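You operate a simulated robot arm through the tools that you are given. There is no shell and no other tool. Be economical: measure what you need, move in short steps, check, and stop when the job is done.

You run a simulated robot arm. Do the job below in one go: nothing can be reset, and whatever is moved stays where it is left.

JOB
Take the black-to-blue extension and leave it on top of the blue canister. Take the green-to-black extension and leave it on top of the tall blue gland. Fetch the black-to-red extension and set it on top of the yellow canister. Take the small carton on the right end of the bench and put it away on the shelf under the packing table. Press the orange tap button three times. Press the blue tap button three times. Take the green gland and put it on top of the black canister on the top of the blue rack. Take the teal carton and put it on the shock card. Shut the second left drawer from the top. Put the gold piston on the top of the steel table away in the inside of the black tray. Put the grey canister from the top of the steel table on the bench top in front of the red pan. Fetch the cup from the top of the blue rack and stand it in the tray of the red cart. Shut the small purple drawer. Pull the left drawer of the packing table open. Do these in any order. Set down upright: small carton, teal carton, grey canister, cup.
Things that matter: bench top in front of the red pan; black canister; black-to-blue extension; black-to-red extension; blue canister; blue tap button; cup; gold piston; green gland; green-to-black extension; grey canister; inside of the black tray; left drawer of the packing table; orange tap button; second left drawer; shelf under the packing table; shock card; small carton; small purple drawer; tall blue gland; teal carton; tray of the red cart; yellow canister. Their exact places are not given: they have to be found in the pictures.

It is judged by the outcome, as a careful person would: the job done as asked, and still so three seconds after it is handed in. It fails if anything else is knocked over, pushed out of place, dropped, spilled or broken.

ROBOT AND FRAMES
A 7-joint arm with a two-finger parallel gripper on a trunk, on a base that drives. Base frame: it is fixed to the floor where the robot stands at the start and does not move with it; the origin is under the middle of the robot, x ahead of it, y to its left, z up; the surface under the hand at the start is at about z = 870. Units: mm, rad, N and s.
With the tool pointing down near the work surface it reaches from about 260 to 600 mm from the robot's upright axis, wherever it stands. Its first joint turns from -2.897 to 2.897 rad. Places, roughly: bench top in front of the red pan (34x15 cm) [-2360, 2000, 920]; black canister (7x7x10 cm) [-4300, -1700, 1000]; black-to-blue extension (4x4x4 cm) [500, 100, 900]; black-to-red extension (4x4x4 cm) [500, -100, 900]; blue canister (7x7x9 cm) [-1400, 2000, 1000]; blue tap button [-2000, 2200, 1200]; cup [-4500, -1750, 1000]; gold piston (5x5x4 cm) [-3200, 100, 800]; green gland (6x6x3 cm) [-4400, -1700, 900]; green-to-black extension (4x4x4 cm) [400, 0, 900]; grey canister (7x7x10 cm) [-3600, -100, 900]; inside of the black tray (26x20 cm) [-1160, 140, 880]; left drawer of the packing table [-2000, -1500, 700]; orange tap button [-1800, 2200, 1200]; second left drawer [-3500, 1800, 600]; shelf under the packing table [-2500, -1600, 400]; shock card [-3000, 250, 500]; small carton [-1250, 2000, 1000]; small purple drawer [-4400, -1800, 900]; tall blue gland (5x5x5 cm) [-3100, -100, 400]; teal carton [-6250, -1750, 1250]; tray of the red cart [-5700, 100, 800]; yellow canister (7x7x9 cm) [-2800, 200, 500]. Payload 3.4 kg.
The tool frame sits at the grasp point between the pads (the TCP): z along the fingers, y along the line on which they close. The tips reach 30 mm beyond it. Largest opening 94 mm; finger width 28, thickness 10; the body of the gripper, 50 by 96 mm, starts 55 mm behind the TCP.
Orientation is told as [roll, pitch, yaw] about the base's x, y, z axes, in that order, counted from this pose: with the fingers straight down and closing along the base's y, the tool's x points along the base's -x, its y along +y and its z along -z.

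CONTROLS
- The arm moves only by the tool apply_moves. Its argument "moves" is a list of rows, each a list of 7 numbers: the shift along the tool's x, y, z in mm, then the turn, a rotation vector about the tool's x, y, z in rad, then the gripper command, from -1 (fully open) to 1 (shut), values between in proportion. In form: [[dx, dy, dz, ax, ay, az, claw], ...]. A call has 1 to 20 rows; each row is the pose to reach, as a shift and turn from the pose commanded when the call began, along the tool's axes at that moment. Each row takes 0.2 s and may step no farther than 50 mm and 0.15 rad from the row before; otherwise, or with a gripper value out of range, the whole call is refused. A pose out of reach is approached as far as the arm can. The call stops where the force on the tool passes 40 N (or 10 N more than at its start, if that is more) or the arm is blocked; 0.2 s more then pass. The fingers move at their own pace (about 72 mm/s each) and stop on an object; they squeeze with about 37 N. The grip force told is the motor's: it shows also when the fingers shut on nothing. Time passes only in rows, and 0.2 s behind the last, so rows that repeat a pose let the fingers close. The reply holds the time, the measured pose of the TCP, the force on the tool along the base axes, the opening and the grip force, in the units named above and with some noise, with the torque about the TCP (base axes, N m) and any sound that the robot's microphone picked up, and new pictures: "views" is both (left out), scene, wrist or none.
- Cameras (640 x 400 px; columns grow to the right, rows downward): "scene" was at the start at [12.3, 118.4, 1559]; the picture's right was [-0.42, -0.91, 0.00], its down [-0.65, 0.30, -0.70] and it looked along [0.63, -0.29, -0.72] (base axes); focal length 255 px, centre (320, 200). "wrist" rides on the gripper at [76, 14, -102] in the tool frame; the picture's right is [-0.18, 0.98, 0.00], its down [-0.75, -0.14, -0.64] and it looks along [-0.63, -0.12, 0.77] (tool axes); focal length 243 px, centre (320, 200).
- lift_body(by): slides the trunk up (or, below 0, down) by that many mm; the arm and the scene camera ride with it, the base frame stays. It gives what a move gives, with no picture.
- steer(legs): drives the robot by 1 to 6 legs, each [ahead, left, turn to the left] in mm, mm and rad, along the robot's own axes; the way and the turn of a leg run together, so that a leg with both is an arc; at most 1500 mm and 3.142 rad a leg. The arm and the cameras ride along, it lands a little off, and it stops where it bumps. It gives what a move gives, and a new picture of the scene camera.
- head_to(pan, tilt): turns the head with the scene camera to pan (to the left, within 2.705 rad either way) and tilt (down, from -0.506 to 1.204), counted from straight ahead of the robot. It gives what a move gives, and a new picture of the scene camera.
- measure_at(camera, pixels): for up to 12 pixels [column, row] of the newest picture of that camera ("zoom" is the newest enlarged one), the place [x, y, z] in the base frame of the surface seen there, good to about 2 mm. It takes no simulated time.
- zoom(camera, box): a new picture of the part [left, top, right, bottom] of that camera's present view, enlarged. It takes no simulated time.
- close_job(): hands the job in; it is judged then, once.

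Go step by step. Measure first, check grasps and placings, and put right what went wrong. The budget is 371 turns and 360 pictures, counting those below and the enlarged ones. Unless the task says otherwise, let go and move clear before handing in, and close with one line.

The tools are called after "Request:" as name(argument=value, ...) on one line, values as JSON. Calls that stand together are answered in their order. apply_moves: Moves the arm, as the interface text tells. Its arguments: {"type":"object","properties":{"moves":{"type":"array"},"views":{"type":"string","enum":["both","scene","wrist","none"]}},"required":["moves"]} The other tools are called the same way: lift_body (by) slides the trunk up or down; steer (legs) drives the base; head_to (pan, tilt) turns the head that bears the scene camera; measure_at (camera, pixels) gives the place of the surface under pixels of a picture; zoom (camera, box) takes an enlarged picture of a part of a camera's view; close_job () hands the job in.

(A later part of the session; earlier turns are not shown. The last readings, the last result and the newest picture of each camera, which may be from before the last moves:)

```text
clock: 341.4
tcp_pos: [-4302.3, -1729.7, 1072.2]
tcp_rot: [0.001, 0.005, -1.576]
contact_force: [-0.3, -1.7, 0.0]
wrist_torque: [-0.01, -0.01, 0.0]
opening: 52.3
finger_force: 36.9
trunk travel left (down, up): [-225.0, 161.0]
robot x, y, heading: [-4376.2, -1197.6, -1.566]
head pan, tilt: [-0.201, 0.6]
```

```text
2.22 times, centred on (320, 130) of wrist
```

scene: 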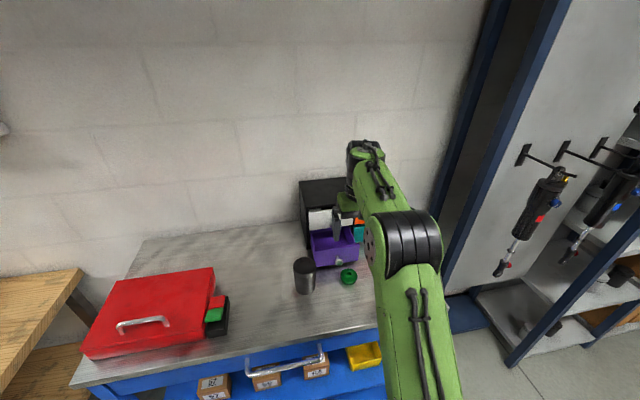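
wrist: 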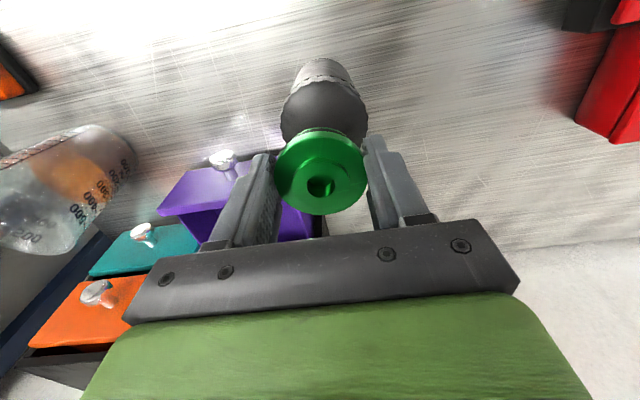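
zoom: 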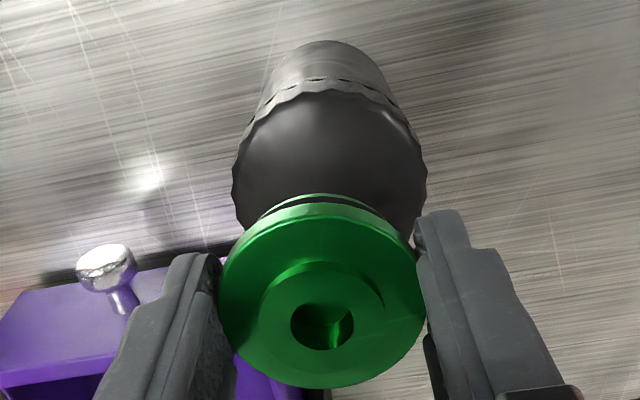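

Request:
measure_at(camera="zoom", pixels=[[238, 175], [422, 172], [330, 96], [330, 150]])

Request:
apply_moves(moves=[[0, 0, 20, 0, 0, 0, 1], [0, 0, 32, 0, 0, 0, 1], [0, 0, 36, 0, 0, 0, 1], [0, 0, 38.5, 0, 0, 0, 1]], views="wrist")

```text
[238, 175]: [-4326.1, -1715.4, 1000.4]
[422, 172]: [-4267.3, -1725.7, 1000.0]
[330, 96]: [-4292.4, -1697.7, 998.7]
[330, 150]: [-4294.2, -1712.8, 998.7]
```

```text
clock: 342.4
tcp_pos: [-4300.5, -1727.9, 1034.3]
tcp_rot: [0.001, 0.006, -1.572]
contact_force: [0.3, -0.2, -1.1]
wrist_torque: [0.01, 0.01, -0.03]
opening: 51.9
finger_force: 37.1
trunk travel left (down, up): [-225.0, 161.0]
robot x, y, heading: [-4380.0, -1198.4, -1.572]
head pan, tilt: [-0.201, 0.6]
```

wrist: 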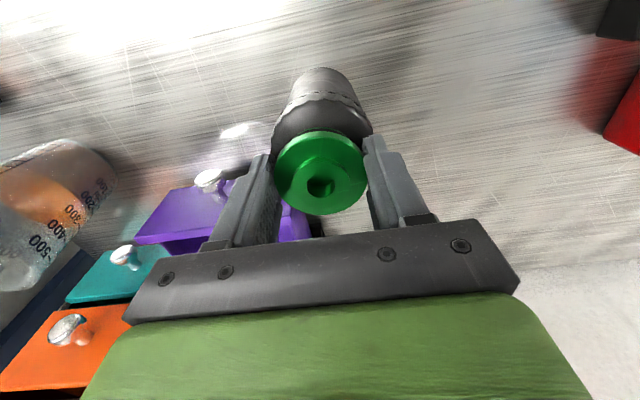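

Request:
apply_moves(moves=[[0, 0, 1.5, 0, 0, 0, 1], [0, 0, 3, 0, 0, 0, 1], [0, 0, 4, 0, 0, 0, 1]], views="none")

```text
clock: 343.2
tcp_pos: [-4300.3, -1728.3, 1032.0]
tcp_rot: [0.002, 0.001, -1.574]
contact_force: [-1.0, -1.3, 15.4]
wrist_torque: [0.18, 0.13, -0.03]
opening: 52.2
finger_force: 37.0
trunk travel left (down, up): [-225.0, 161.0]
robot x, y, heading: [-4378.6, -1196.3, -1.576]
head pan, tilt: [-0.201, 0.6]
```

Contact 15 N. Release and rise; close the fingers for the drawer push.

Request:
apply_moves(moves=[[0, 0, -1, 0, 0, 0, -0.3], [0, 0, -1, 0, 0, 0, -0.5], [0, 0, -20, 0, 0, 0, -0.5], [0, 0, -60, 0, 0, 0, -0.5], [20, -20, -90, 0, 0, 0, 0], [50, -50, -100, 0, 0, 0, 1], [80, -80, -100, 0, 0, 0, 1]], views="both")

Request:
zoom(camera="scene", box=[270, 160, 430, 310])

```text
clock: 344.8
tcp_pos: [-4381.4, -1646.4, 1132.5]
tcp_rot: [0.001, 0.005, -1.572]
contact_force: [-0.6, 0.4, -0.6]
wrist_torque: [-0.04, 0.0, -0.03]
opening: 0.0
finger_force: 33.1
trunk travel left (down, up): [-225.0, 161.0]
robot x, y, heading: [-4375.5, -1195.6, -1.564]
head pan, tilt: [-0.201, 0.6]
```

scene: 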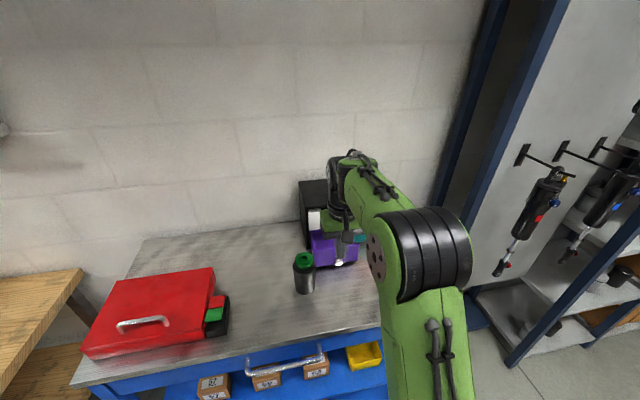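
wrist: 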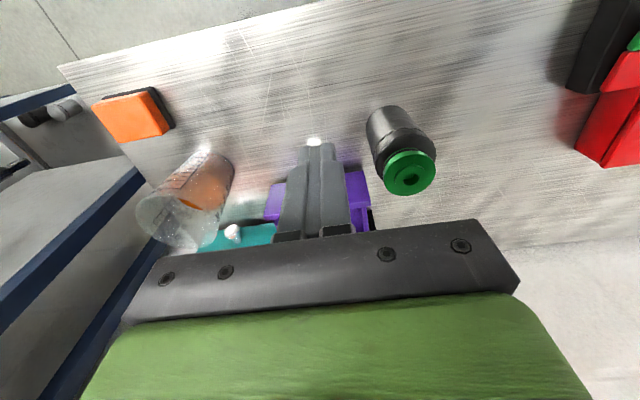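

```text
2.67 times, centred on (350, 235) of scene
```

zoom: 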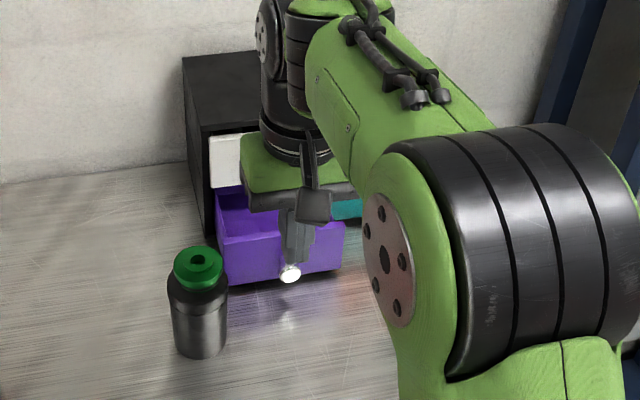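

The gland sits on the canister. Drive 60 mm closer, tilt the closed fingers, and line up right of the knob (x≈-4450).

Request:
steer(legs=[[60, 0, 0]])

Request:
apply_moves(moves=[[5, -18, 0, 0, -0.14, 0, 1], [5, -36, 0, 0, -0.28, 0, 1], [0, -54, 0, 0, -0.42, 0, 1], [-10, -69, 0, 0, -0.56, 0, 1], [-20, -69, 30, 0, -0.7, 0, 1], [-20, -69, 70, 0, -0.7, 0, 1], [-20, -69, 115, 0, -0.7, 0, 1]], views="both")

```text
clock: 345.8
tcp_pos: [-4380.7, -1710.2, 1130.7]
tcp_rot: [0.002, 0.008, -1.575]
contact_force: [0.3, -0.4, 0.0]
wrist_torque: [0.06, 0.0, -0.01]
opening: 0.0
finger_force: 33.1
trunk travel left (down, up): [-225.0, 161.0]
robot x, y, heading: [-4375.7, -1256.9, -1.567]
head pan, tilt: [-0.201, 0.6]
```

scene: 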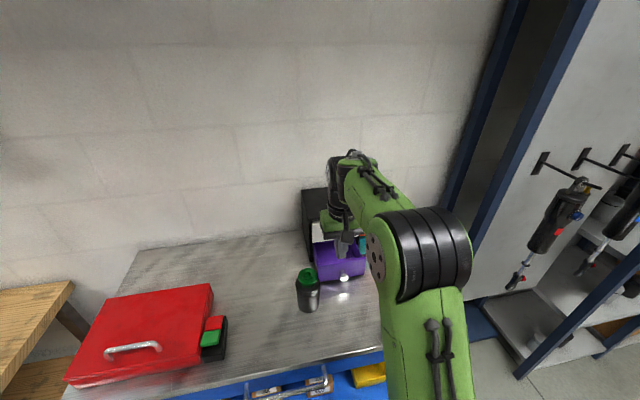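

```text
clock: 347.4
tcp_pos: [-4449.1, -1729.4, 1016.5]
tcp_rot: [0.002, -0.696, -1.576]
contact_force: [-0.2, 0.0, 0.6]
wrist_torque: [0.02, 0.0, 0.01]
opening: 0.0
finger_force: 32.9
trunk travel left (down, up): [-225.0, 161.0]
robot x, y, heading: [-4377.0, -1257.6, -1.569]
head pan, tilt: [-0.201, 0.6]
```

scene: 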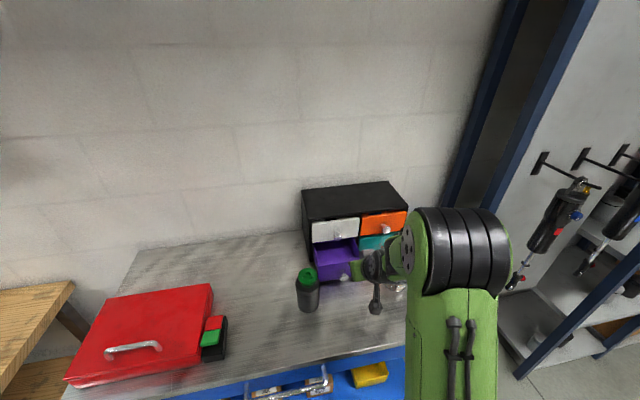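
wrist: 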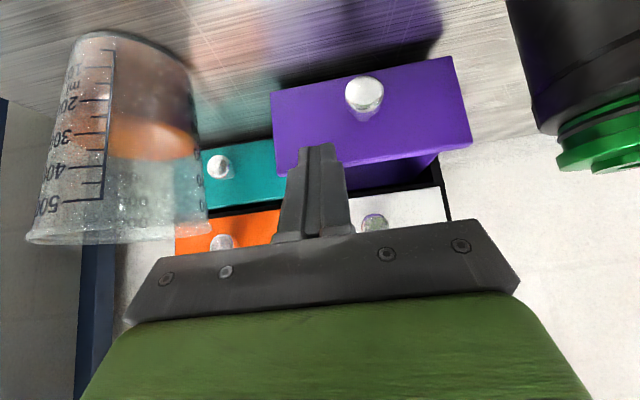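

Fingers are right of the knob with good clearances. Lower to z≈958 and push the drawer in.

Request:
apply_moves(moves=[[18, 0, 22, 0, 0, 0, 1], [37.2, 0, 44.5, 0, 0, 0, 1], [28, 0, 52.2, 0, 0, 0, 1], [18.8, 0, 59.9, 0, 0, 0, 1], [9.6, 0, 67.6, 0, 0, 0, 1], [0.4, 0, 75.3, 0, 0, 0, 1], [-8.8, 0, 83, 0, 0, 0, 1], [-18, 0, 90.7, 0, 0, 0, 1], [-27.2, 0, 98.3, 0, 0, 0, 1], [-36.4, 0, 106, 0, 0, 0, 1], [-42.6, 0, 111.2, 0, 0, 0, 1], [-47.2, 0, 115, 0, 0, 0, 1], [-51.8, 0, 118.9, 0, 0, 0, 1]], views="wrist")

```text
clock: 350.2
tcp_pos: [-4449.2, -1844.0, 958.6]
tcp_rot: [0.003, -0.695, -1.575]
contact_force: [-0.4, 0.0, 0.8]
wrist_torque: [0.02, -0.01, 0.02]
opening: 0.1
finger_force: 33.2
trunk travel left (down, up): [-225.0, 161.0]
robot x, y, heading: [-4379.6, -1256.2, -1.569]
head pan, tilt: [-0.201, 0.6]
```

wrist: 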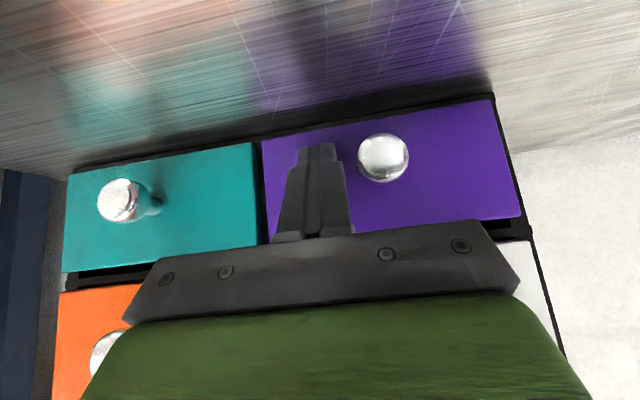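

Nearly flush; push until the stop.

Request:
apply_moves(moves=[[-3, 0, 2.6, 0, 0, 0, 1], [-6, 0, 5.1, 0, 0, 0, 1], [-9, 0, 7.7, 0, 0, 0, 1], [-12, 0, 10, 0, 0, 0, 1]], views="none")

Request:
measure_at(camera="wrist", pixels=[[440, 180], [200, 200], [230, 160], [500, 150]])

```text
clock: 350.9
tcp_pos: [-4448.3, -1844.0, 956.5]
tcp_rot: [0.004, -0.679, -1.578]
contact_force: [1.1, 23.1, 8.2]
wrist_torque: [0.09, -0.03, 0.05]
opening: 0.0
finger_force: 32.8
trunk travel left (down, up): [-225.0, 161.0]
robot x, y, heading: [-4377.7, -1252.9, -1.568]
head pan, tilt: [-0.201, 0.6]
stopped in row 3: the force on the tool passed its limit at 43 N (the readings are from after the stop); the commanded pose is now the measured one
```

```text
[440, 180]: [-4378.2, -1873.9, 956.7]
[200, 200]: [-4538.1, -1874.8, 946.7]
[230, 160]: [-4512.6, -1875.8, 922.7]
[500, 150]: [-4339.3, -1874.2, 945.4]
```

The purple drawer is flush (y -1874). Withdraw, straighten, and look at the cup.

Request:
apply_moves(moves=[[30, 0, -24, 0, 0, 0, 0], [58, 0, -47, 0, 0, 0, -1], [86, 0, -70, 0, 0, 0, -1], [60, 0, -105, 0, 0, 0, -1], [34, 0, -140, 0, 0.14, 0, -1], [8, 0, -175, 0, 0.28, 0, -1], [-10, 0, -190, 0, 0.42, 0, -1], [-10, 0, -190, 0, 0.56, 0, -1], [-10, 0, -190, 0, 0.68, 0, -1]], views="wrist")

Request:
zoom(camera="wrist", box=[80, 30, 330, 220])

```text
clock: 352.9
tcp_pos: [-4448.9, -1739.2, 1108.2]
tcp_rot: [0.003, 0.0, -1.575]
contact_force: [0.7, 0.7, 0.0]
wrist_torque: [-0.02, 0.03, 0.0]
opening: 94.1
finger_force: 0.0
trunk travel left (down, up): [-225.0, 161.0]
robot x, y, heading: [-4375.7, -1255.9, -1.57]
head pan, tilt: [-0.201, 0.6]
```

wrist: 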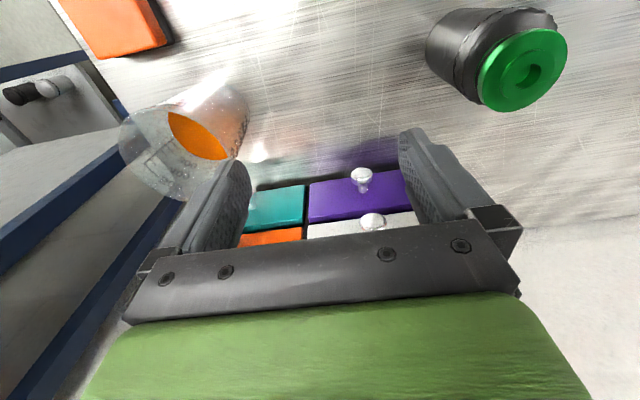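

```text
2.11 times, centred on (205, 125) of wrist
```

zoom: 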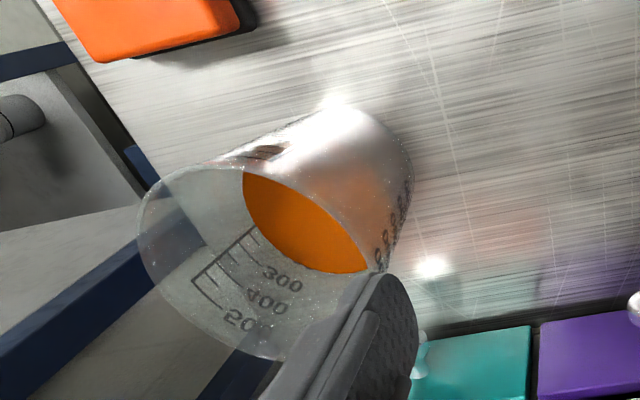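

Request:
measure_at(camera="zoom", pixels=[[405, 165], [345, 112], [385, 130], [300, 225], [250, 175], [362, 268], [300, 150], [398, 220], [200, 170], [145, 240], [420, 160], [250, 350]])

Request:
zoom(camera="scene", box=[340, 200, 440, 300])

```text
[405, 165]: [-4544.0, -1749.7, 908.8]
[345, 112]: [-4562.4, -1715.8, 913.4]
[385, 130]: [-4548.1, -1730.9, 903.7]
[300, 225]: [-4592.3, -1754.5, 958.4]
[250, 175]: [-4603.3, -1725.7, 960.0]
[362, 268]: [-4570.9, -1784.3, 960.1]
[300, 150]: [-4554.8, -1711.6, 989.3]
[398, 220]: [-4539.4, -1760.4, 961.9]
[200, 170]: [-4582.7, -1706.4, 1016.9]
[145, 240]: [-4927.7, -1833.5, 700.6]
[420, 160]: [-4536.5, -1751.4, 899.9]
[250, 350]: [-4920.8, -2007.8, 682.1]
```

```text
4.00 times, centred on (390, 250) of scene
```

zoom: 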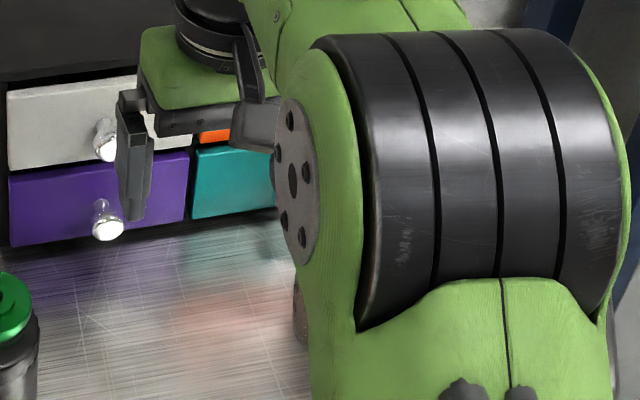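

Cup: centre ≈(-4579,-1748), rim ≈84 mm wide at z≈1018. Move above it and verify the alignment.

Request:
apply_moves(moves=[[-3, -35, -15, 0, 0, 0, -1], [-5, -75, -15, 0, 0, 0, -1], [-8, -110, -15, 0, 0, 0, -1], [-9, -130, -15, 0, 0, 0, -1], [-9, -130, -15, 0, 0, 0, -1]], views="both")

Request:
zoom(camera="wrist", box=[200, 20, 440, 220])

```text
clock: 354.1
tcp_pos: [-4579.3, -1746.6, 1124.3]
tcp_rot: [0.002, -0.003, -1.574]
contact_force: [-0.4, -0.8, 0.1]
wrist_torque: [0.01, -0.01, -0.02]
opening: 93.7
finger_force: 0.0
trunk travel left (down, up): [-225.0, 161.0]
robot x, y, heading: [-4379.2, -1254.2, -1.57]
head pan, tilt: [-0.201, 0.6]
```

scene: 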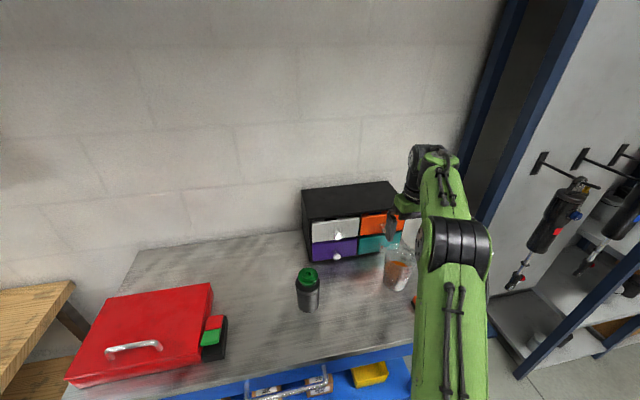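
wrist: 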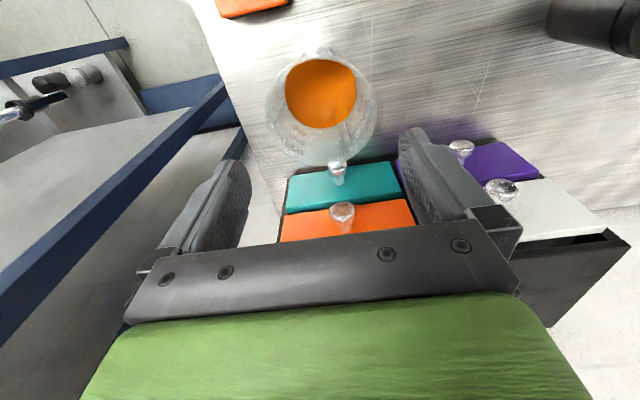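

```text
2.00 times, centred on (320, 120) of wrist
```

zoom: 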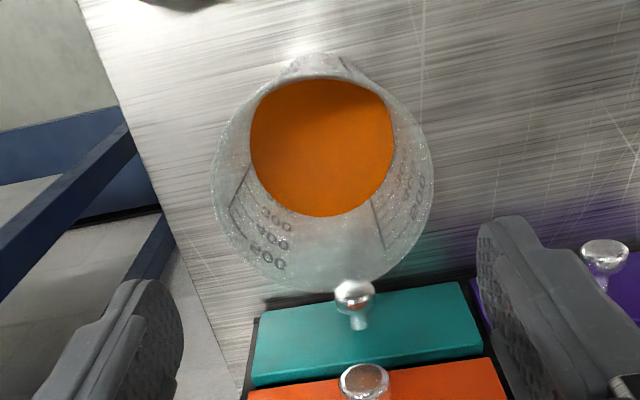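

Request:
measure_at(camera="zoom", pixels=[[256, 145], [388, 145], [322, 90], [322, 210], [322, 150], [222, 185], [425, 180], [322, 284], [330, 65]])

```text
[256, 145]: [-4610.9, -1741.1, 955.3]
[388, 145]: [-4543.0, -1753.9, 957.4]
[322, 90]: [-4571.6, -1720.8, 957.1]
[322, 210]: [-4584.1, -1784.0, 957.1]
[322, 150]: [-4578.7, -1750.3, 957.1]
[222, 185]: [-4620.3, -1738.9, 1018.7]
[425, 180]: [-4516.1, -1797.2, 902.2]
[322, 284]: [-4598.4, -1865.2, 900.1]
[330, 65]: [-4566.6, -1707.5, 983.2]
```

Cup rim is ~88 mm, too tight for a straight-down grasp, so I'll take it from the front with a tilted hand lower on its body. Back off and re-centre the base.

Request:
steer(legs=[[-200, 0, 0]])

Request:
apply_moves(moves=[[0, 48, 0, 0, 0, 0, -1], [0, 96, 0, 0, 0, 0, -1], [0, 144, 0, 0, 0, 0, -1], [0, 190, 0, 0, 0, 0, -1]], views="none")

Request:
steer(legs=[[0, -190, 0]])

Request:
apply_moves(moves=[[0, 0, 0, 0, -0.13, 0, -1], [0, 0, 5, 0, -0.26, 0, -1], [0, 0, 10, 0, -0.39, 0, -1], [0, 0, 15, 0, -0.52, 0, -1], [0, 0, 25, 0, -0.65, 0, -1], [0, 0, 45, 0, -0.78, 0, -1], [0, 0, 70, 0, -0.91, 0, -1], [0, 0, 95, 0, -1.02, 0, -1], [0, 0, 120, 0, -1.1, 0, -1]], views="both")

```text
clock: 355.8
tcp_pos: [-4579.4, -1543.2, 1125.1]
tcp_rot: [0.001, -0.004, -1.573]
contact_force: [0.5, -0.2, 0.1]
wrist_torque: [-0.04, -0.02, -0.01]
opening: 94.0
finger_force: 0.0
trunk travel left (down, up): [-225.0, 161.0]
robot x, y, heading: [-4378.5, -1054.7, -1.572]
head pan, tilt: [-0.201, 0.6]
```

scene: 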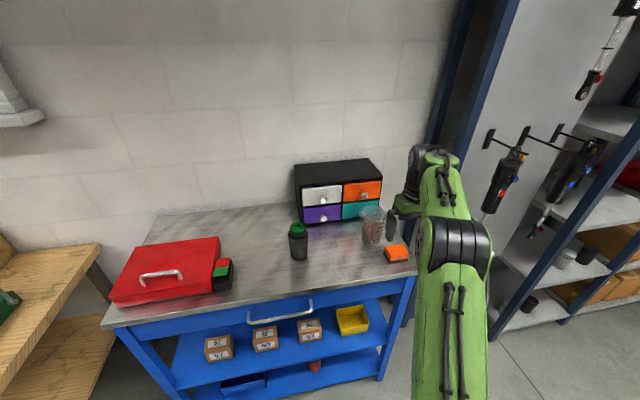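

```text
clock: 356.8
tcp_pos: [-4389.9, -1542.7, 1123.8]
tcp_rot: [0.001, -0.002, -1.576]
contact_force: [-0.4, -0.2, 0.6]
wrist_torque: [-0.02, -0.02, 0.03]
opening: 93.8
finger_force: 0.0
trunk travel left (down, up): [-225.0, 161.0]
robot x, y, heading: [-4378.9, -1049.9, -1.572]
head pan, tilt: [-0.201, 0.6]
```

```text
clock: 358.3
tcp_pos: [-4581.3, -1545.4, 1123.5]
tcp_rot: [0.004, -0.001, -1.576]
contact_force: [-1.3, 0.5, -0.3]
wrist_torque: [-0.04, 0.0, 0.0]
opening: 94.0
finger_force: 0.0
trunk travel left (down, up): [-225.0, 161.0]
robot x, y, heading: [-4565.3, -1053.9, -1.576]
head pan, tilt: [-0.201, 0.6]
```

scene: 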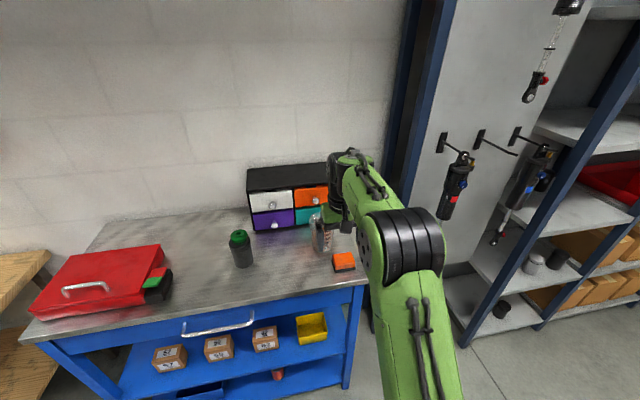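

```text
clock: 360.3
tcp_pos: [-4579.7, -1544.5, 1001.5]
tcp_rot: [0.005, -1.102, -1.579]
contact_force: [-0.3, -1.6, -1.1]
wrist_torque: [0.01, 0.01, 0.01]
opening: 93.9
finger_force: 0.1
trunk travel left (down, up): [-225.0, 161.0]
robot x, y, heading: [-4566.6, -1054.4, -1.574]
head pan, tilt: [-0.201, 0.6]
```

scene: 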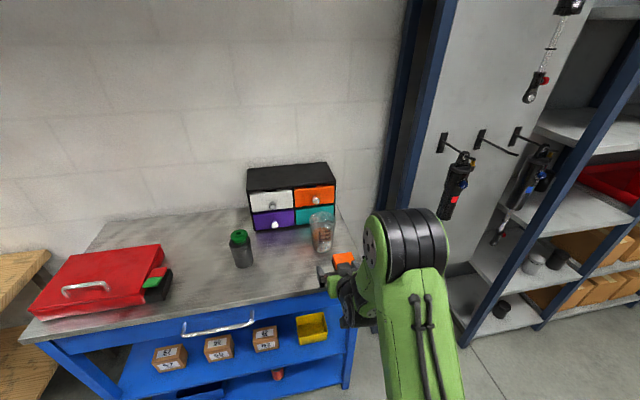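
wrist: 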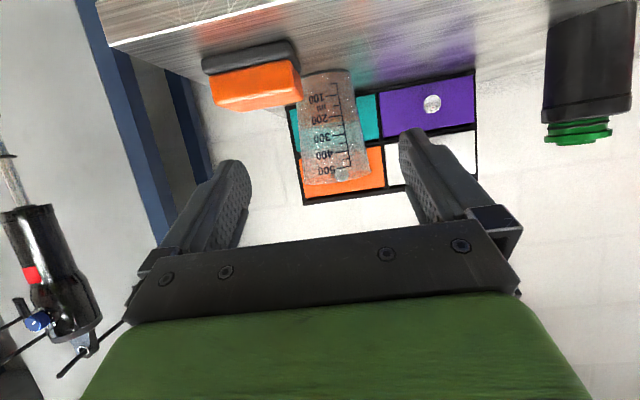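

Check the orange block in front of the cup.

Request:
measure_at(camera="wrist", pixels=[[220, 100], [298, 92], [255, 95], [300, 72], [210, 75], [330, 150], [345, 80], [305, 110]])

Request:
measure_at(camera="scene", pixels=[[344, 257], [334, 262], [354, 262], [344, 253], [340, 285]])

```text
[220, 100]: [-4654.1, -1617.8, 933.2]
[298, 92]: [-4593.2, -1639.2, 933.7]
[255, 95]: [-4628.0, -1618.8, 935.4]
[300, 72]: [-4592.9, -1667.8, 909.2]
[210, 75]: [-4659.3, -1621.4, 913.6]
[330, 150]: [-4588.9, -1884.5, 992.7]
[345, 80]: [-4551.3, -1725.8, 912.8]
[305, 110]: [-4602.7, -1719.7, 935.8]
```

```text
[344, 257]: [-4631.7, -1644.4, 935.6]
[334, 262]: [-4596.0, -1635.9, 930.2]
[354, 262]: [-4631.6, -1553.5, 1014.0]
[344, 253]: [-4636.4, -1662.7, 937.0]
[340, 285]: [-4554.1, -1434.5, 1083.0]
```

Block top is 937, so I approach along the finger axis (diagonally down), with the hand yawed 0.25 from the left. First to the pre-grasp pose.

Request:
apply_moves(moves=[[-16, 9, 30, 0.08, 0, 0.04, -1], [-33, 19, 60, 0.16, 0, 0.08, -1], [-50, 28.7, 90.6, 0.223, 0, 0.1135, -1], [-50, 28.7, 90.6, 0.223, 0, 0.1135, -1]], views="both")

Request:
zoom(camera="wrist", box=[180, 0, 460, 220])

```text
clock: 361.3
tcp_pos: [-4552.1, -1647.2, 1007.0]
tcp_rot: [0.008, -1.101, -1.832]
contact_force: [0.1, 0.2, -0.1]
wrist_torque: [-0.02, -0.01, -0.02]
opening: 94.1
finger_force: 0.1
trunk travel left (down, up): [-225.0, 161.0]
robot x, y, heading: [-4565.7, -1056.5, -1.575]
head pan, tilt: [-0.201, 0.6]
```

scene: 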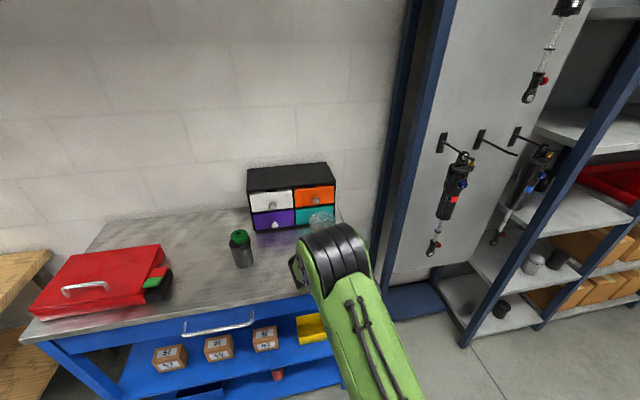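
wrist: 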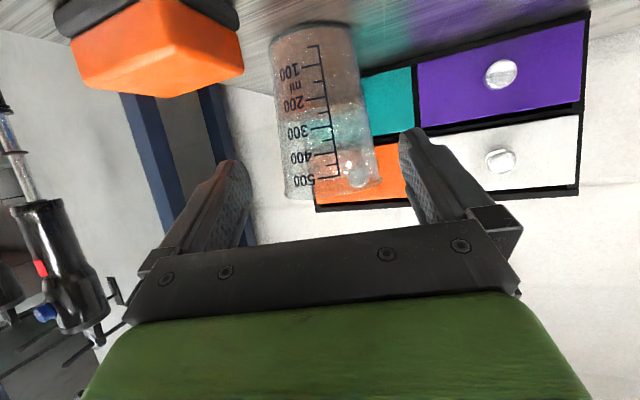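

```text
1.82 times, centred on (320, 110) of wrist
```

zoom: 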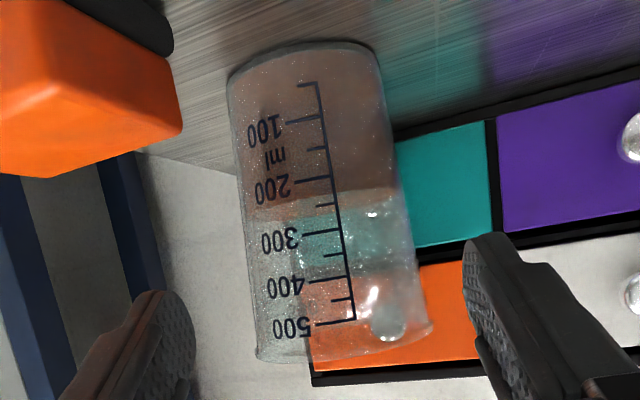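

The cup is centred between the fingers. To keep within reach, pull the arm back 100 mm and drive the base 100 mm ahead.

Request:
apply_moves(moves=[[15, 0, -30, 0, 0, 0, -1], [30, 0, -60, 0, 0, 0, -1], [45.4, 0, -89.1, 0, 0, 0, -1]], views="none")

Request:
steer(legs=[[100, -25, 0]])

Request:
apply_moves(moves=[[0, 0, 0, 0, 0, 0, -1]], views="wrist")

Request:
zoom(camera="wrist", box=[180, 0, 460, 220])

```text
clock: 362.1
tcp_pos: [-4525.7, -1550.0, 1007.5]
tcp_rot: [0.005, -1.104, -1.831]
contact_force: [0.4, 0.1, 0.9]
wrist_torque: [0.0, 0.0, 0.0]
opening: 94.0
finger_force: 0.0
trunk travel left (down, up): [-225.0, 161.0]
robot x, y, heading: [-4568.7, -1055.4, -1.573]
head pan, tilt: [-0.201, 0.6]
```

```text
clock: 363.3
tcp_pos: [-4551.4, -1652.4, 1005.7]
tcp_rot: [0.005, -1.1, -1.831]
contact_force: [0.2, -0.8, 0.0]
wrist_torque: [0.02, 0.0, 0.01]
opening: 94.1
finger_force: 0.1
trunk travel left (down, up): [-225.0, 161.0]
robot x, y, heading: [-4589.3, -1153.8, -1.57]
head pan, tilt: [-0.201, 0.6]
```

scene: 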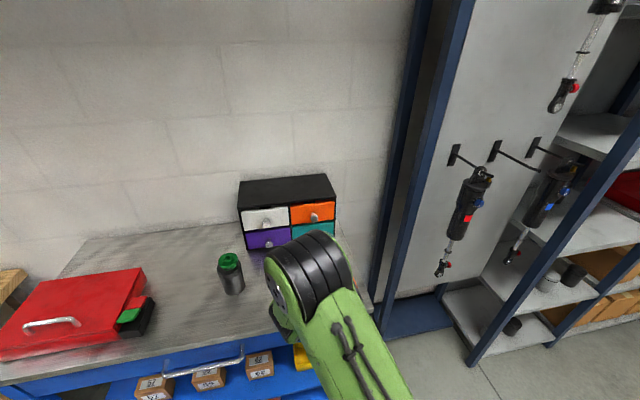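

```text
clock: 363.7
tcp_pos: [-4550.6, -1651.0, 1006.5]
tcp_rot: [0.006, -1.102, -1.832]
contact_force: [1.1, -1.0, -0.1]
wrist_torque: [0.0, -0.05, 0.0]
opening: 93.9
finger_force: 0.0
trunk travel left (down, up): [-225.0, 161.0]
robot x, y, heading: [-4590.9, -1154.7, -1.573]
head pan, tilt: [-0.201, 0.6]
```

wrist: 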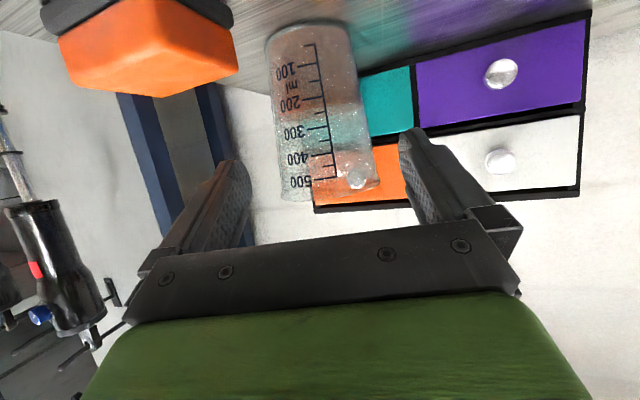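

```text
1.82 times, centred on (320, 110) of wrist
```

zoom: 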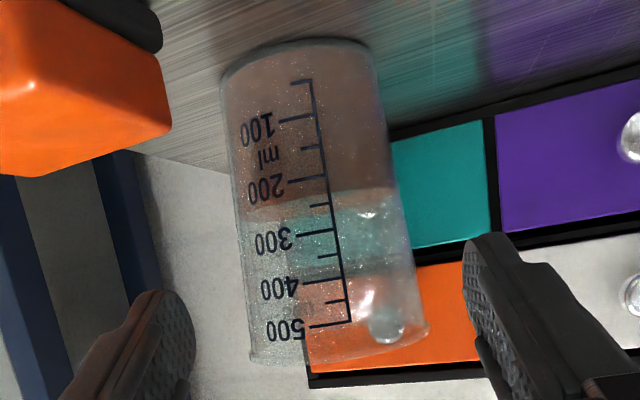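

Aligned within a millimetre. Advance 105 mm along the finger axis and close gently.

Request:
apply_moves(moves=[[0, 0, 25, 0, 0, 0, -1], [0, 0, 50, 0, 0, 0, -1], [0, 0, 75, 0, 0, 0, -1], [0, 0, 92, 0, 0, 0, -1], [0, 0, 105, 0, 0, 0, -1], [0, 0, 105, 0, 0, 0, -0.8], [0, 0, 105, 0, 0, 0, -0.6], [0, 0, 105, 0, 0, 0, -0.4], [0, 0, 105, 0, 0, 0, 0], [0, 0, 105, 0, 0, 0, 1], [0, 0, 105, 0, 0, 0, 1]], views="wrist")

Request:
zoom(camera="wrist", box=[180, 0, 460, 220])

```text
clock: 366.1
tcp_pos: [-4574.0, -1741.7, 958.3]
tcp_rot: [0.006, -1.102, -1.83]
contact_force: [-0.9, -2.2, 2.5]
wrist_torque: [-0.16, 0.17, 0.04]
opening: 85.3
finger_force: 37.2
trunk travel left (down, up): [-225.0, 161.0]
robot x, y, heading: [-4591.2, -1153.6, -1.574]
head pan, tilt: [-0.201, 0.6]
```

wrist: 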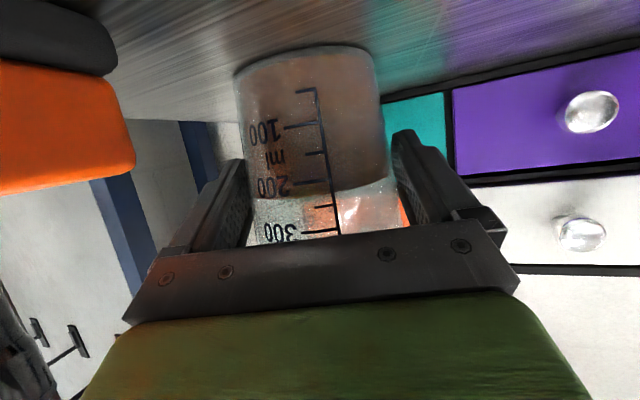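

```text
1.82 times, centred on (320, 110) of wrist
```

zoom: 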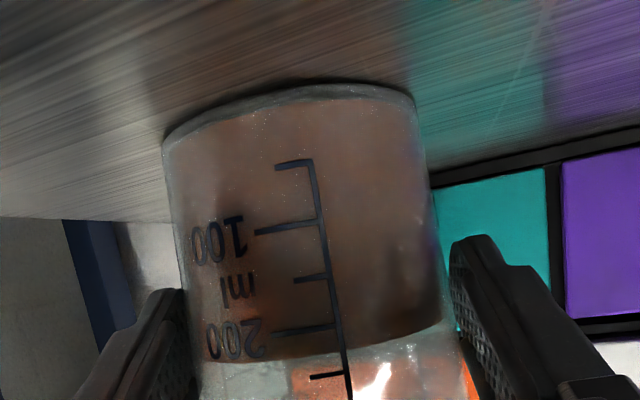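

Gripped at 85 mm. Lift slowly.

Request:
apply_moves(moves=[[-4.5, 0, -2.3, 0, 0, 0, 1], [-13, 0, -6.8, 0, 0, 0, 1], [-27, 0, -13.6, 0, 0, 0, 1], [-44, 0, -22.5, 0, 0, 0, 1], [-62, 0, -31.8, 0, 0, 0, 1], [-80, 0, -41, 0, 0, 0, 1], [-95, 0, -48.4, 0, 0, 0, 1], [-105, 0, -53.5, 0, 0, 0, 1], [-108, 0, -55, 0, 0, 0, 1]], views="both")

```text
clock: 368.1
tcp_pos: [-4574.5, -1742.4, 1079.7]
tcp_rot: [0.005, -1.101, -1.831]
contact_force: [-0.6, -0.8, -2.4]
wrist_torque: [0.0, -0.01, 0.0]
opening: 85.3
finger_force: 36.8
trunk travel left (down, up): [-225.0, 161.0]
robot x, y, heading: [-4589.0, -1154.8, -1.57]
head pan, tilt: [-0.201, 0.6]
```

scene: 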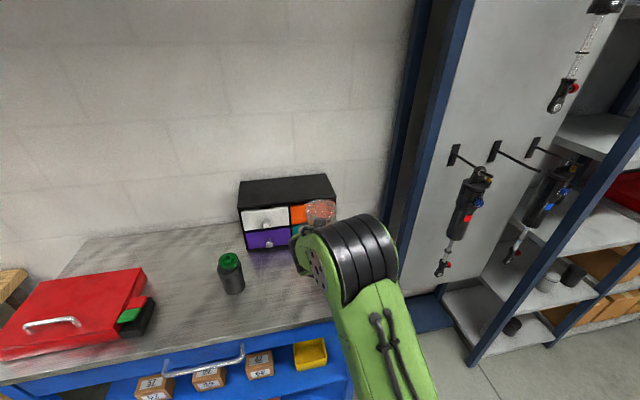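
wrist: 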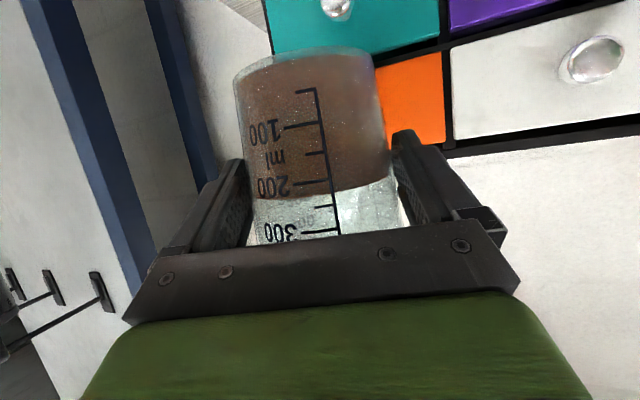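

Cup held upright. Back away and head for the red cart.

Request:
steer(legs=[[-650, 0, 0], [0, 0, -1.571], [0, -500, 0]])

Request:
head_to(pan=0.0, tilt=0.5)

```text
clock: 378.0
tcp_pos: [-5185.8, -33.3, 1079.5]
tcp_rot: [0.007, -1.101, 2.9]
contact_force: [-0.2, 0.3, -1.9]
wrist_torque: [0.0, 0.0, 0.02]
opening: 85.2
finger_force: 36.8
trunk travel left (down, up): [-225.0, 161.0]
robot x, y, heading: [-4597.7, -5.2, -3.127]
head pan, tilt: [-0.201, 0.6]
```

scene: 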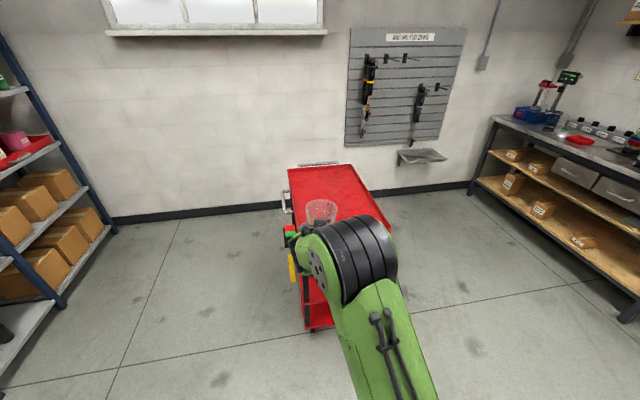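

```text
clock: 378.7
tcp_pos: [-5185.6, -32.8, 1079.7]
tcp_rot: [0.005, -1.101, 2.901]
contact_force: [0.3, -0.7, -3.0]
wrist_torque: [-0.02, -0.01, -0.01]
opening: 85.4
finger_force: 37.4
trunk travel left (down, up): [-225.0, 161.0]
robot x, y, heading: [-4601.5, -5.5, -3.126]
head pan, tilt: [0.0, 0.499]
```

scene: 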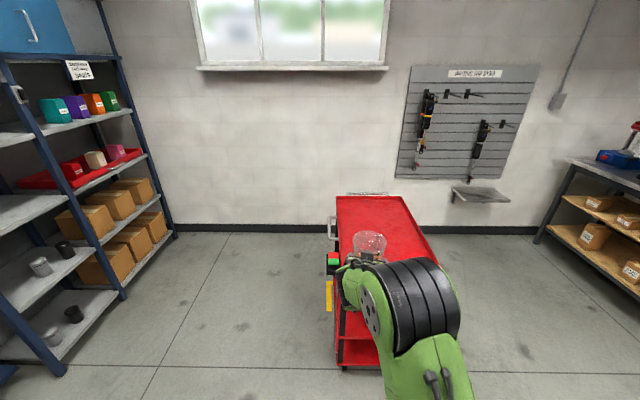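

Request:
measure_at(camera="scene", pixels=[[375, 215], [345, 205], [400, 205], [342, 250], [430, 250], [410, 230], [338, 198], [405, 198], [440, 265], [340, 275]])

Request:
zoom(camera="scene", box=[310, 170, 490, 380])

```text
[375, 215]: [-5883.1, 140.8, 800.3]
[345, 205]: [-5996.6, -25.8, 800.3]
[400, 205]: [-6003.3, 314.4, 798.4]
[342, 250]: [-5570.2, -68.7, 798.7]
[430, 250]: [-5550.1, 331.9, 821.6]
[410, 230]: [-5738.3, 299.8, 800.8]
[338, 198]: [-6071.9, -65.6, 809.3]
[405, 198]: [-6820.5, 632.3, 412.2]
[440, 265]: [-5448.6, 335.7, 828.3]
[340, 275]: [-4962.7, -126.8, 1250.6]
```

```text
1.90 times, centred on (400, 275) of scene
```

zoom: 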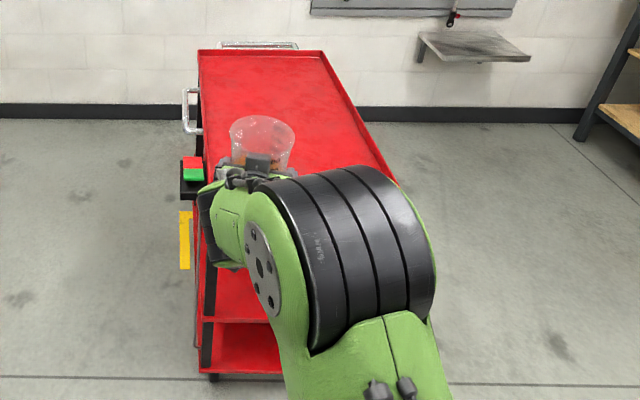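

Request:
steer(legs=[[250, -140, 0]])

Request:
head_to(pan=0.0, tilt=0.8)

Request:
apply_moves(moves=[[0, 0, 0, 0, 0, 0, 1]], views="wrist")

```text
clock: 380.7
tcp_pos: [-5437.2, 103.2, 1079.6]
tcp_rot: [0.005, -1.1, 2.898]
contact_force: [-0.7, -0.1, -1.4]
wrist_torque: [0.01, -0.01, 0.04]
opening: 85.4
finger_force: 37.1
trunk travel left (down, up): [-225.0, 161.0]
robot x, y, heading: [-4854.4, 131.6, -3.126]
head pan, tilt: [0.0, 0.499]
```

scene: 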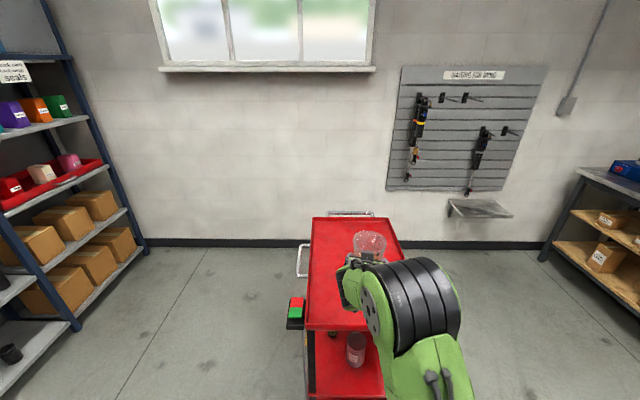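

```text
clock: 381.5
tcp_pos: [-5436.0, 103.2, 1079.6]
tcp_rot: [0.005, -1.102, 2.899]
contact_force: [0.8, -0.4, -2.8]
wrist_torque: [-0.01, -0.08, 0.0]
opening: 85.3
finger_force: 37.3
trunk travel left (down, up): [-225.0, 161.0]
robot x, y, heading: [-4851.5, 125.7, -3.124]
head pan, tilt: [0.0, 0.799]
```

scene: 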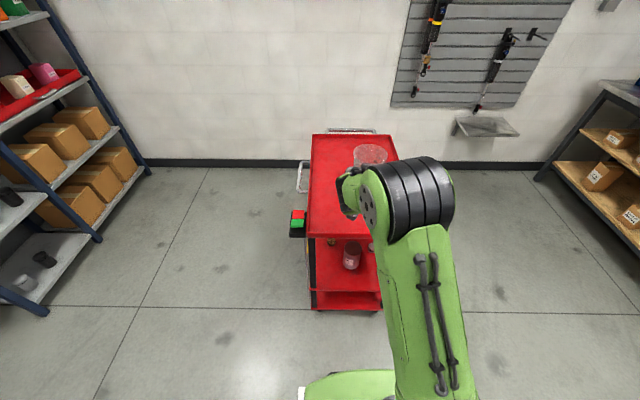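

```text
clock: 381.9
tcp_pos: [-5436.4, 102.6, 1080.5]
tcp_rot: [0.005, -1.102, 2.899]
contact_force: [-0.5, 0.3, -1.9]
wrist_torque: [0.01, -0.05, 0.04]
opening: 85.2
finger_force: 37.1
trunk travel left (down, up): [-225.0, 161.0]
robot x, y, heading: [-4850.9, 128.7, -3.126]
head pan, tilt: [0.0, 0.799]
```

wrist: 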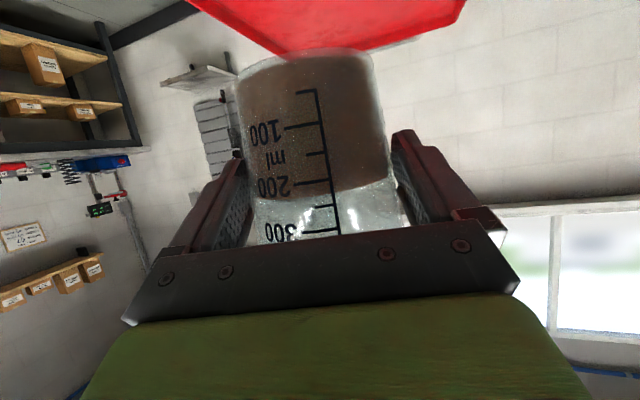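

Request:
measure_at(camera="scene", pixels=[[320, 226], [335, 228], [312, 200], [330, 150], [385, 145], [350, 265], [320, 300], [335, 240], [330, 215], [345, 228]])

```text
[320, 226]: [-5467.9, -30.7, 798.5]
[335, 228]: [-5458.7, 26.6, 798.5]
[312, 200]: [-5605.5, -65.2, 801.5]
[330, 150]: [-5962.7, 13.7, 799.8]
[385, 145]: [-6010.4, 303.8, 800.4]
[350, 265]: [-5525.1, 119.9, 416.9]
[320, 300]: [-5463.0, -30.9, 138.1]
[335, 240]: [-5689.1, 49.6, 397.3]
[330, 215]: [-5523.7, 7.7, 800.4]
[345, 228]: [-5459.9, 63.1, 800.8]
```

Tray floor z=800, near edge x≈-5440. Drive 235 mm further so the cup goes down well inside, at about (-5675,130).

Request:
steer(legs=[[235, -25, 0]])

Request:
apply_moves(moves=[[9, 0, 4.5, 0, 0, 0, 1], [27, 0, 13.6, 0, 0, 0, 1], [49, 0, 25, 0, 0, 0, 1], [76, 0, 38.6, 0, 0, 0, 1], [107, 0, 54.5, 0, 0, 0, 1], [138, 0, 70.4, 0, 0, 0, 1], [160, 0, 81.7, 0, 0, 0, 1], [178, 0, 90.8, 0, 0, 0, 1], [185, 0, 94.4, 0, 0, 0, 1]], views="both")

```text
clock: 383.7
tcp_pos: [-5673.6, 124.1, 1080.6]
tcp_rot: [0.006, -1.099, 2.899]
contact_force: [-0.1, 0.1, -2.8]
wrist_torque: [0.01, -0.02, 0.02]
opening: 85.4
finger_force: 37.1
trunk travel left (down, up): [-225.0, 161.0]
robot x, y, heading: [-5081.2, 150.1, -3.122]
head pan, tilt: [0.0, 0.799]
```

scene: 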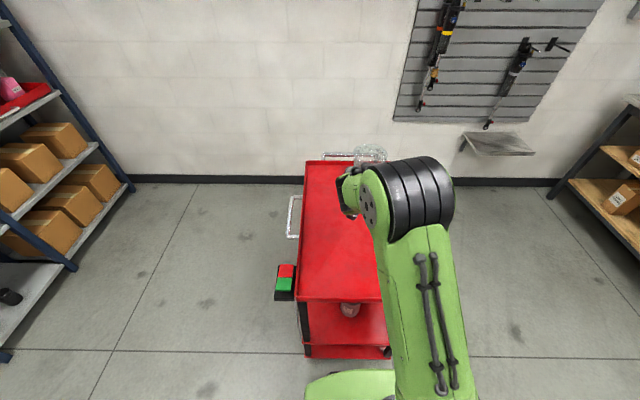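

```text
clock: 385.7
tcp_pos: [-5672.3, 122.9, 871.3]
tcp_rot: [0.006, -1.101, 2.897]
contact_force: [-0.6, 0.3, -1.7]
wrist_torque: [0.02, -0.03, -0.01]
opening: 85.6
finger_force: 37.3
trunk travel left (down, up): [-225.0, 161.0]
robot x, y, heading: [-5087.8, 150.1, -3.125]
head pan, tilt: [0.0, 0.799]
```

scene: 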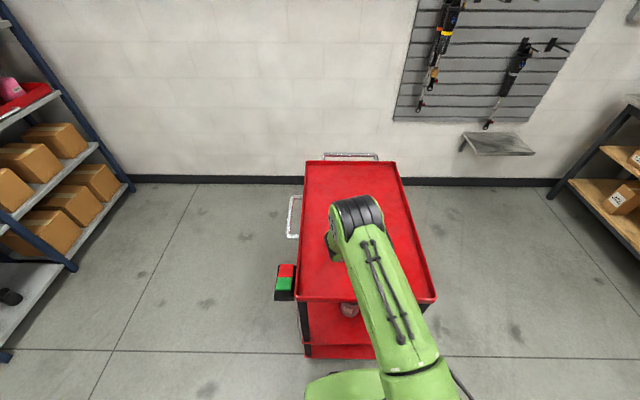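
wrist: 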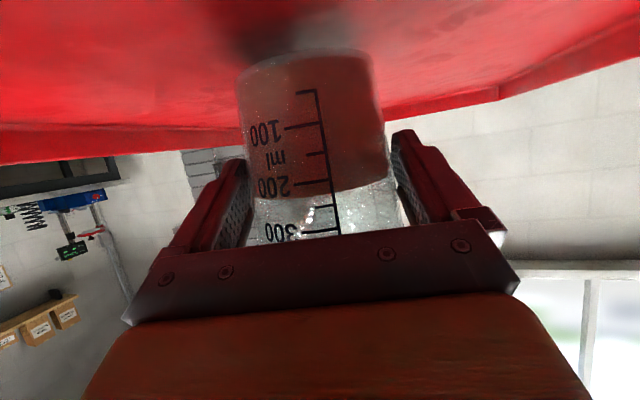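

Another ~12 mm down to touch.

Request:
apply_moves(moves=[[4, 0, 2, 0, 0, 0, 1], [7.5, 0, 3.8, 0, 0, 0, 1], [9.8, 0, 5, 0, 0, 0, 1], [11.6, 0, 5.9, 0, 0, 0, 1], [13, 0, 6.6, 0, 0, 0, 1]], views="none")

```text
clock: 386.9
tcp_pos: [-5672.6, 124.1, 858.9]
tcp_rot: [0.005, -1.104, 2.897]
contact_force: [1.0, -0.5, 2.1]
wrist_torque: [0.11, 0.06, 0.01]
opening: 85.3
finger_force: 36.8
trunk travel left (down, up): [-225.0, 161.0]
robot x, y, heading: [-5084.0, 149.0, -3.127]
head pan, tilt: [0.0, 0.799]
```

Touching. Open and retreat along the finger axis.

Request:
apply_moves(moves=[[0.9, 0, 0.5, 0, 0, 0, 0.5], [0.9, 0, 0.5, 0, 0, 0, -0.5], [0.9, 0, 0.5, 0, 0, 0, -1], [0.9, 0, 0.5, 0, 0, 0, -1], [0.9, 0, 0.5, 0, 0, 0, -1], [0.9, 0, -12, 0, 0, 0, -1], [0.9, 0, -30, 0, 0, 0, -1], [0.9, 0, -60, 0, 0, 0, -1], [0.9, 0, -100, 0, 0, 0, -1], [0.9, 0, -140, 0, 0, 0, -1]], views="wrist")

```text
clock: 389.1
tcp_pos: [-5550.5, 94.3, 921.2]
tcp_rot: [0.003, -1.103, 2.9]
contact_force: [-0.5, -0.8, 0.6]
wrist_torque: [0.0, 0.0, 0.01]
opening: 94.1
finger_force: 0.0
trunk travel left (down, up): [-225.0, 161.0]
robot x, y, heading: [-5088.1, 149.7, -3.125]
head pan, tilt: [0.0, 0.799]
```

wrist: 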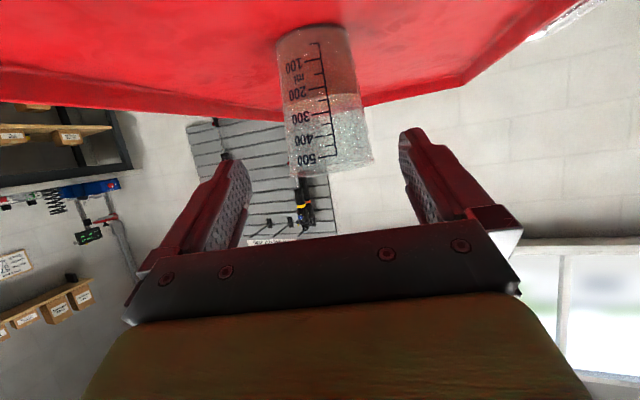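

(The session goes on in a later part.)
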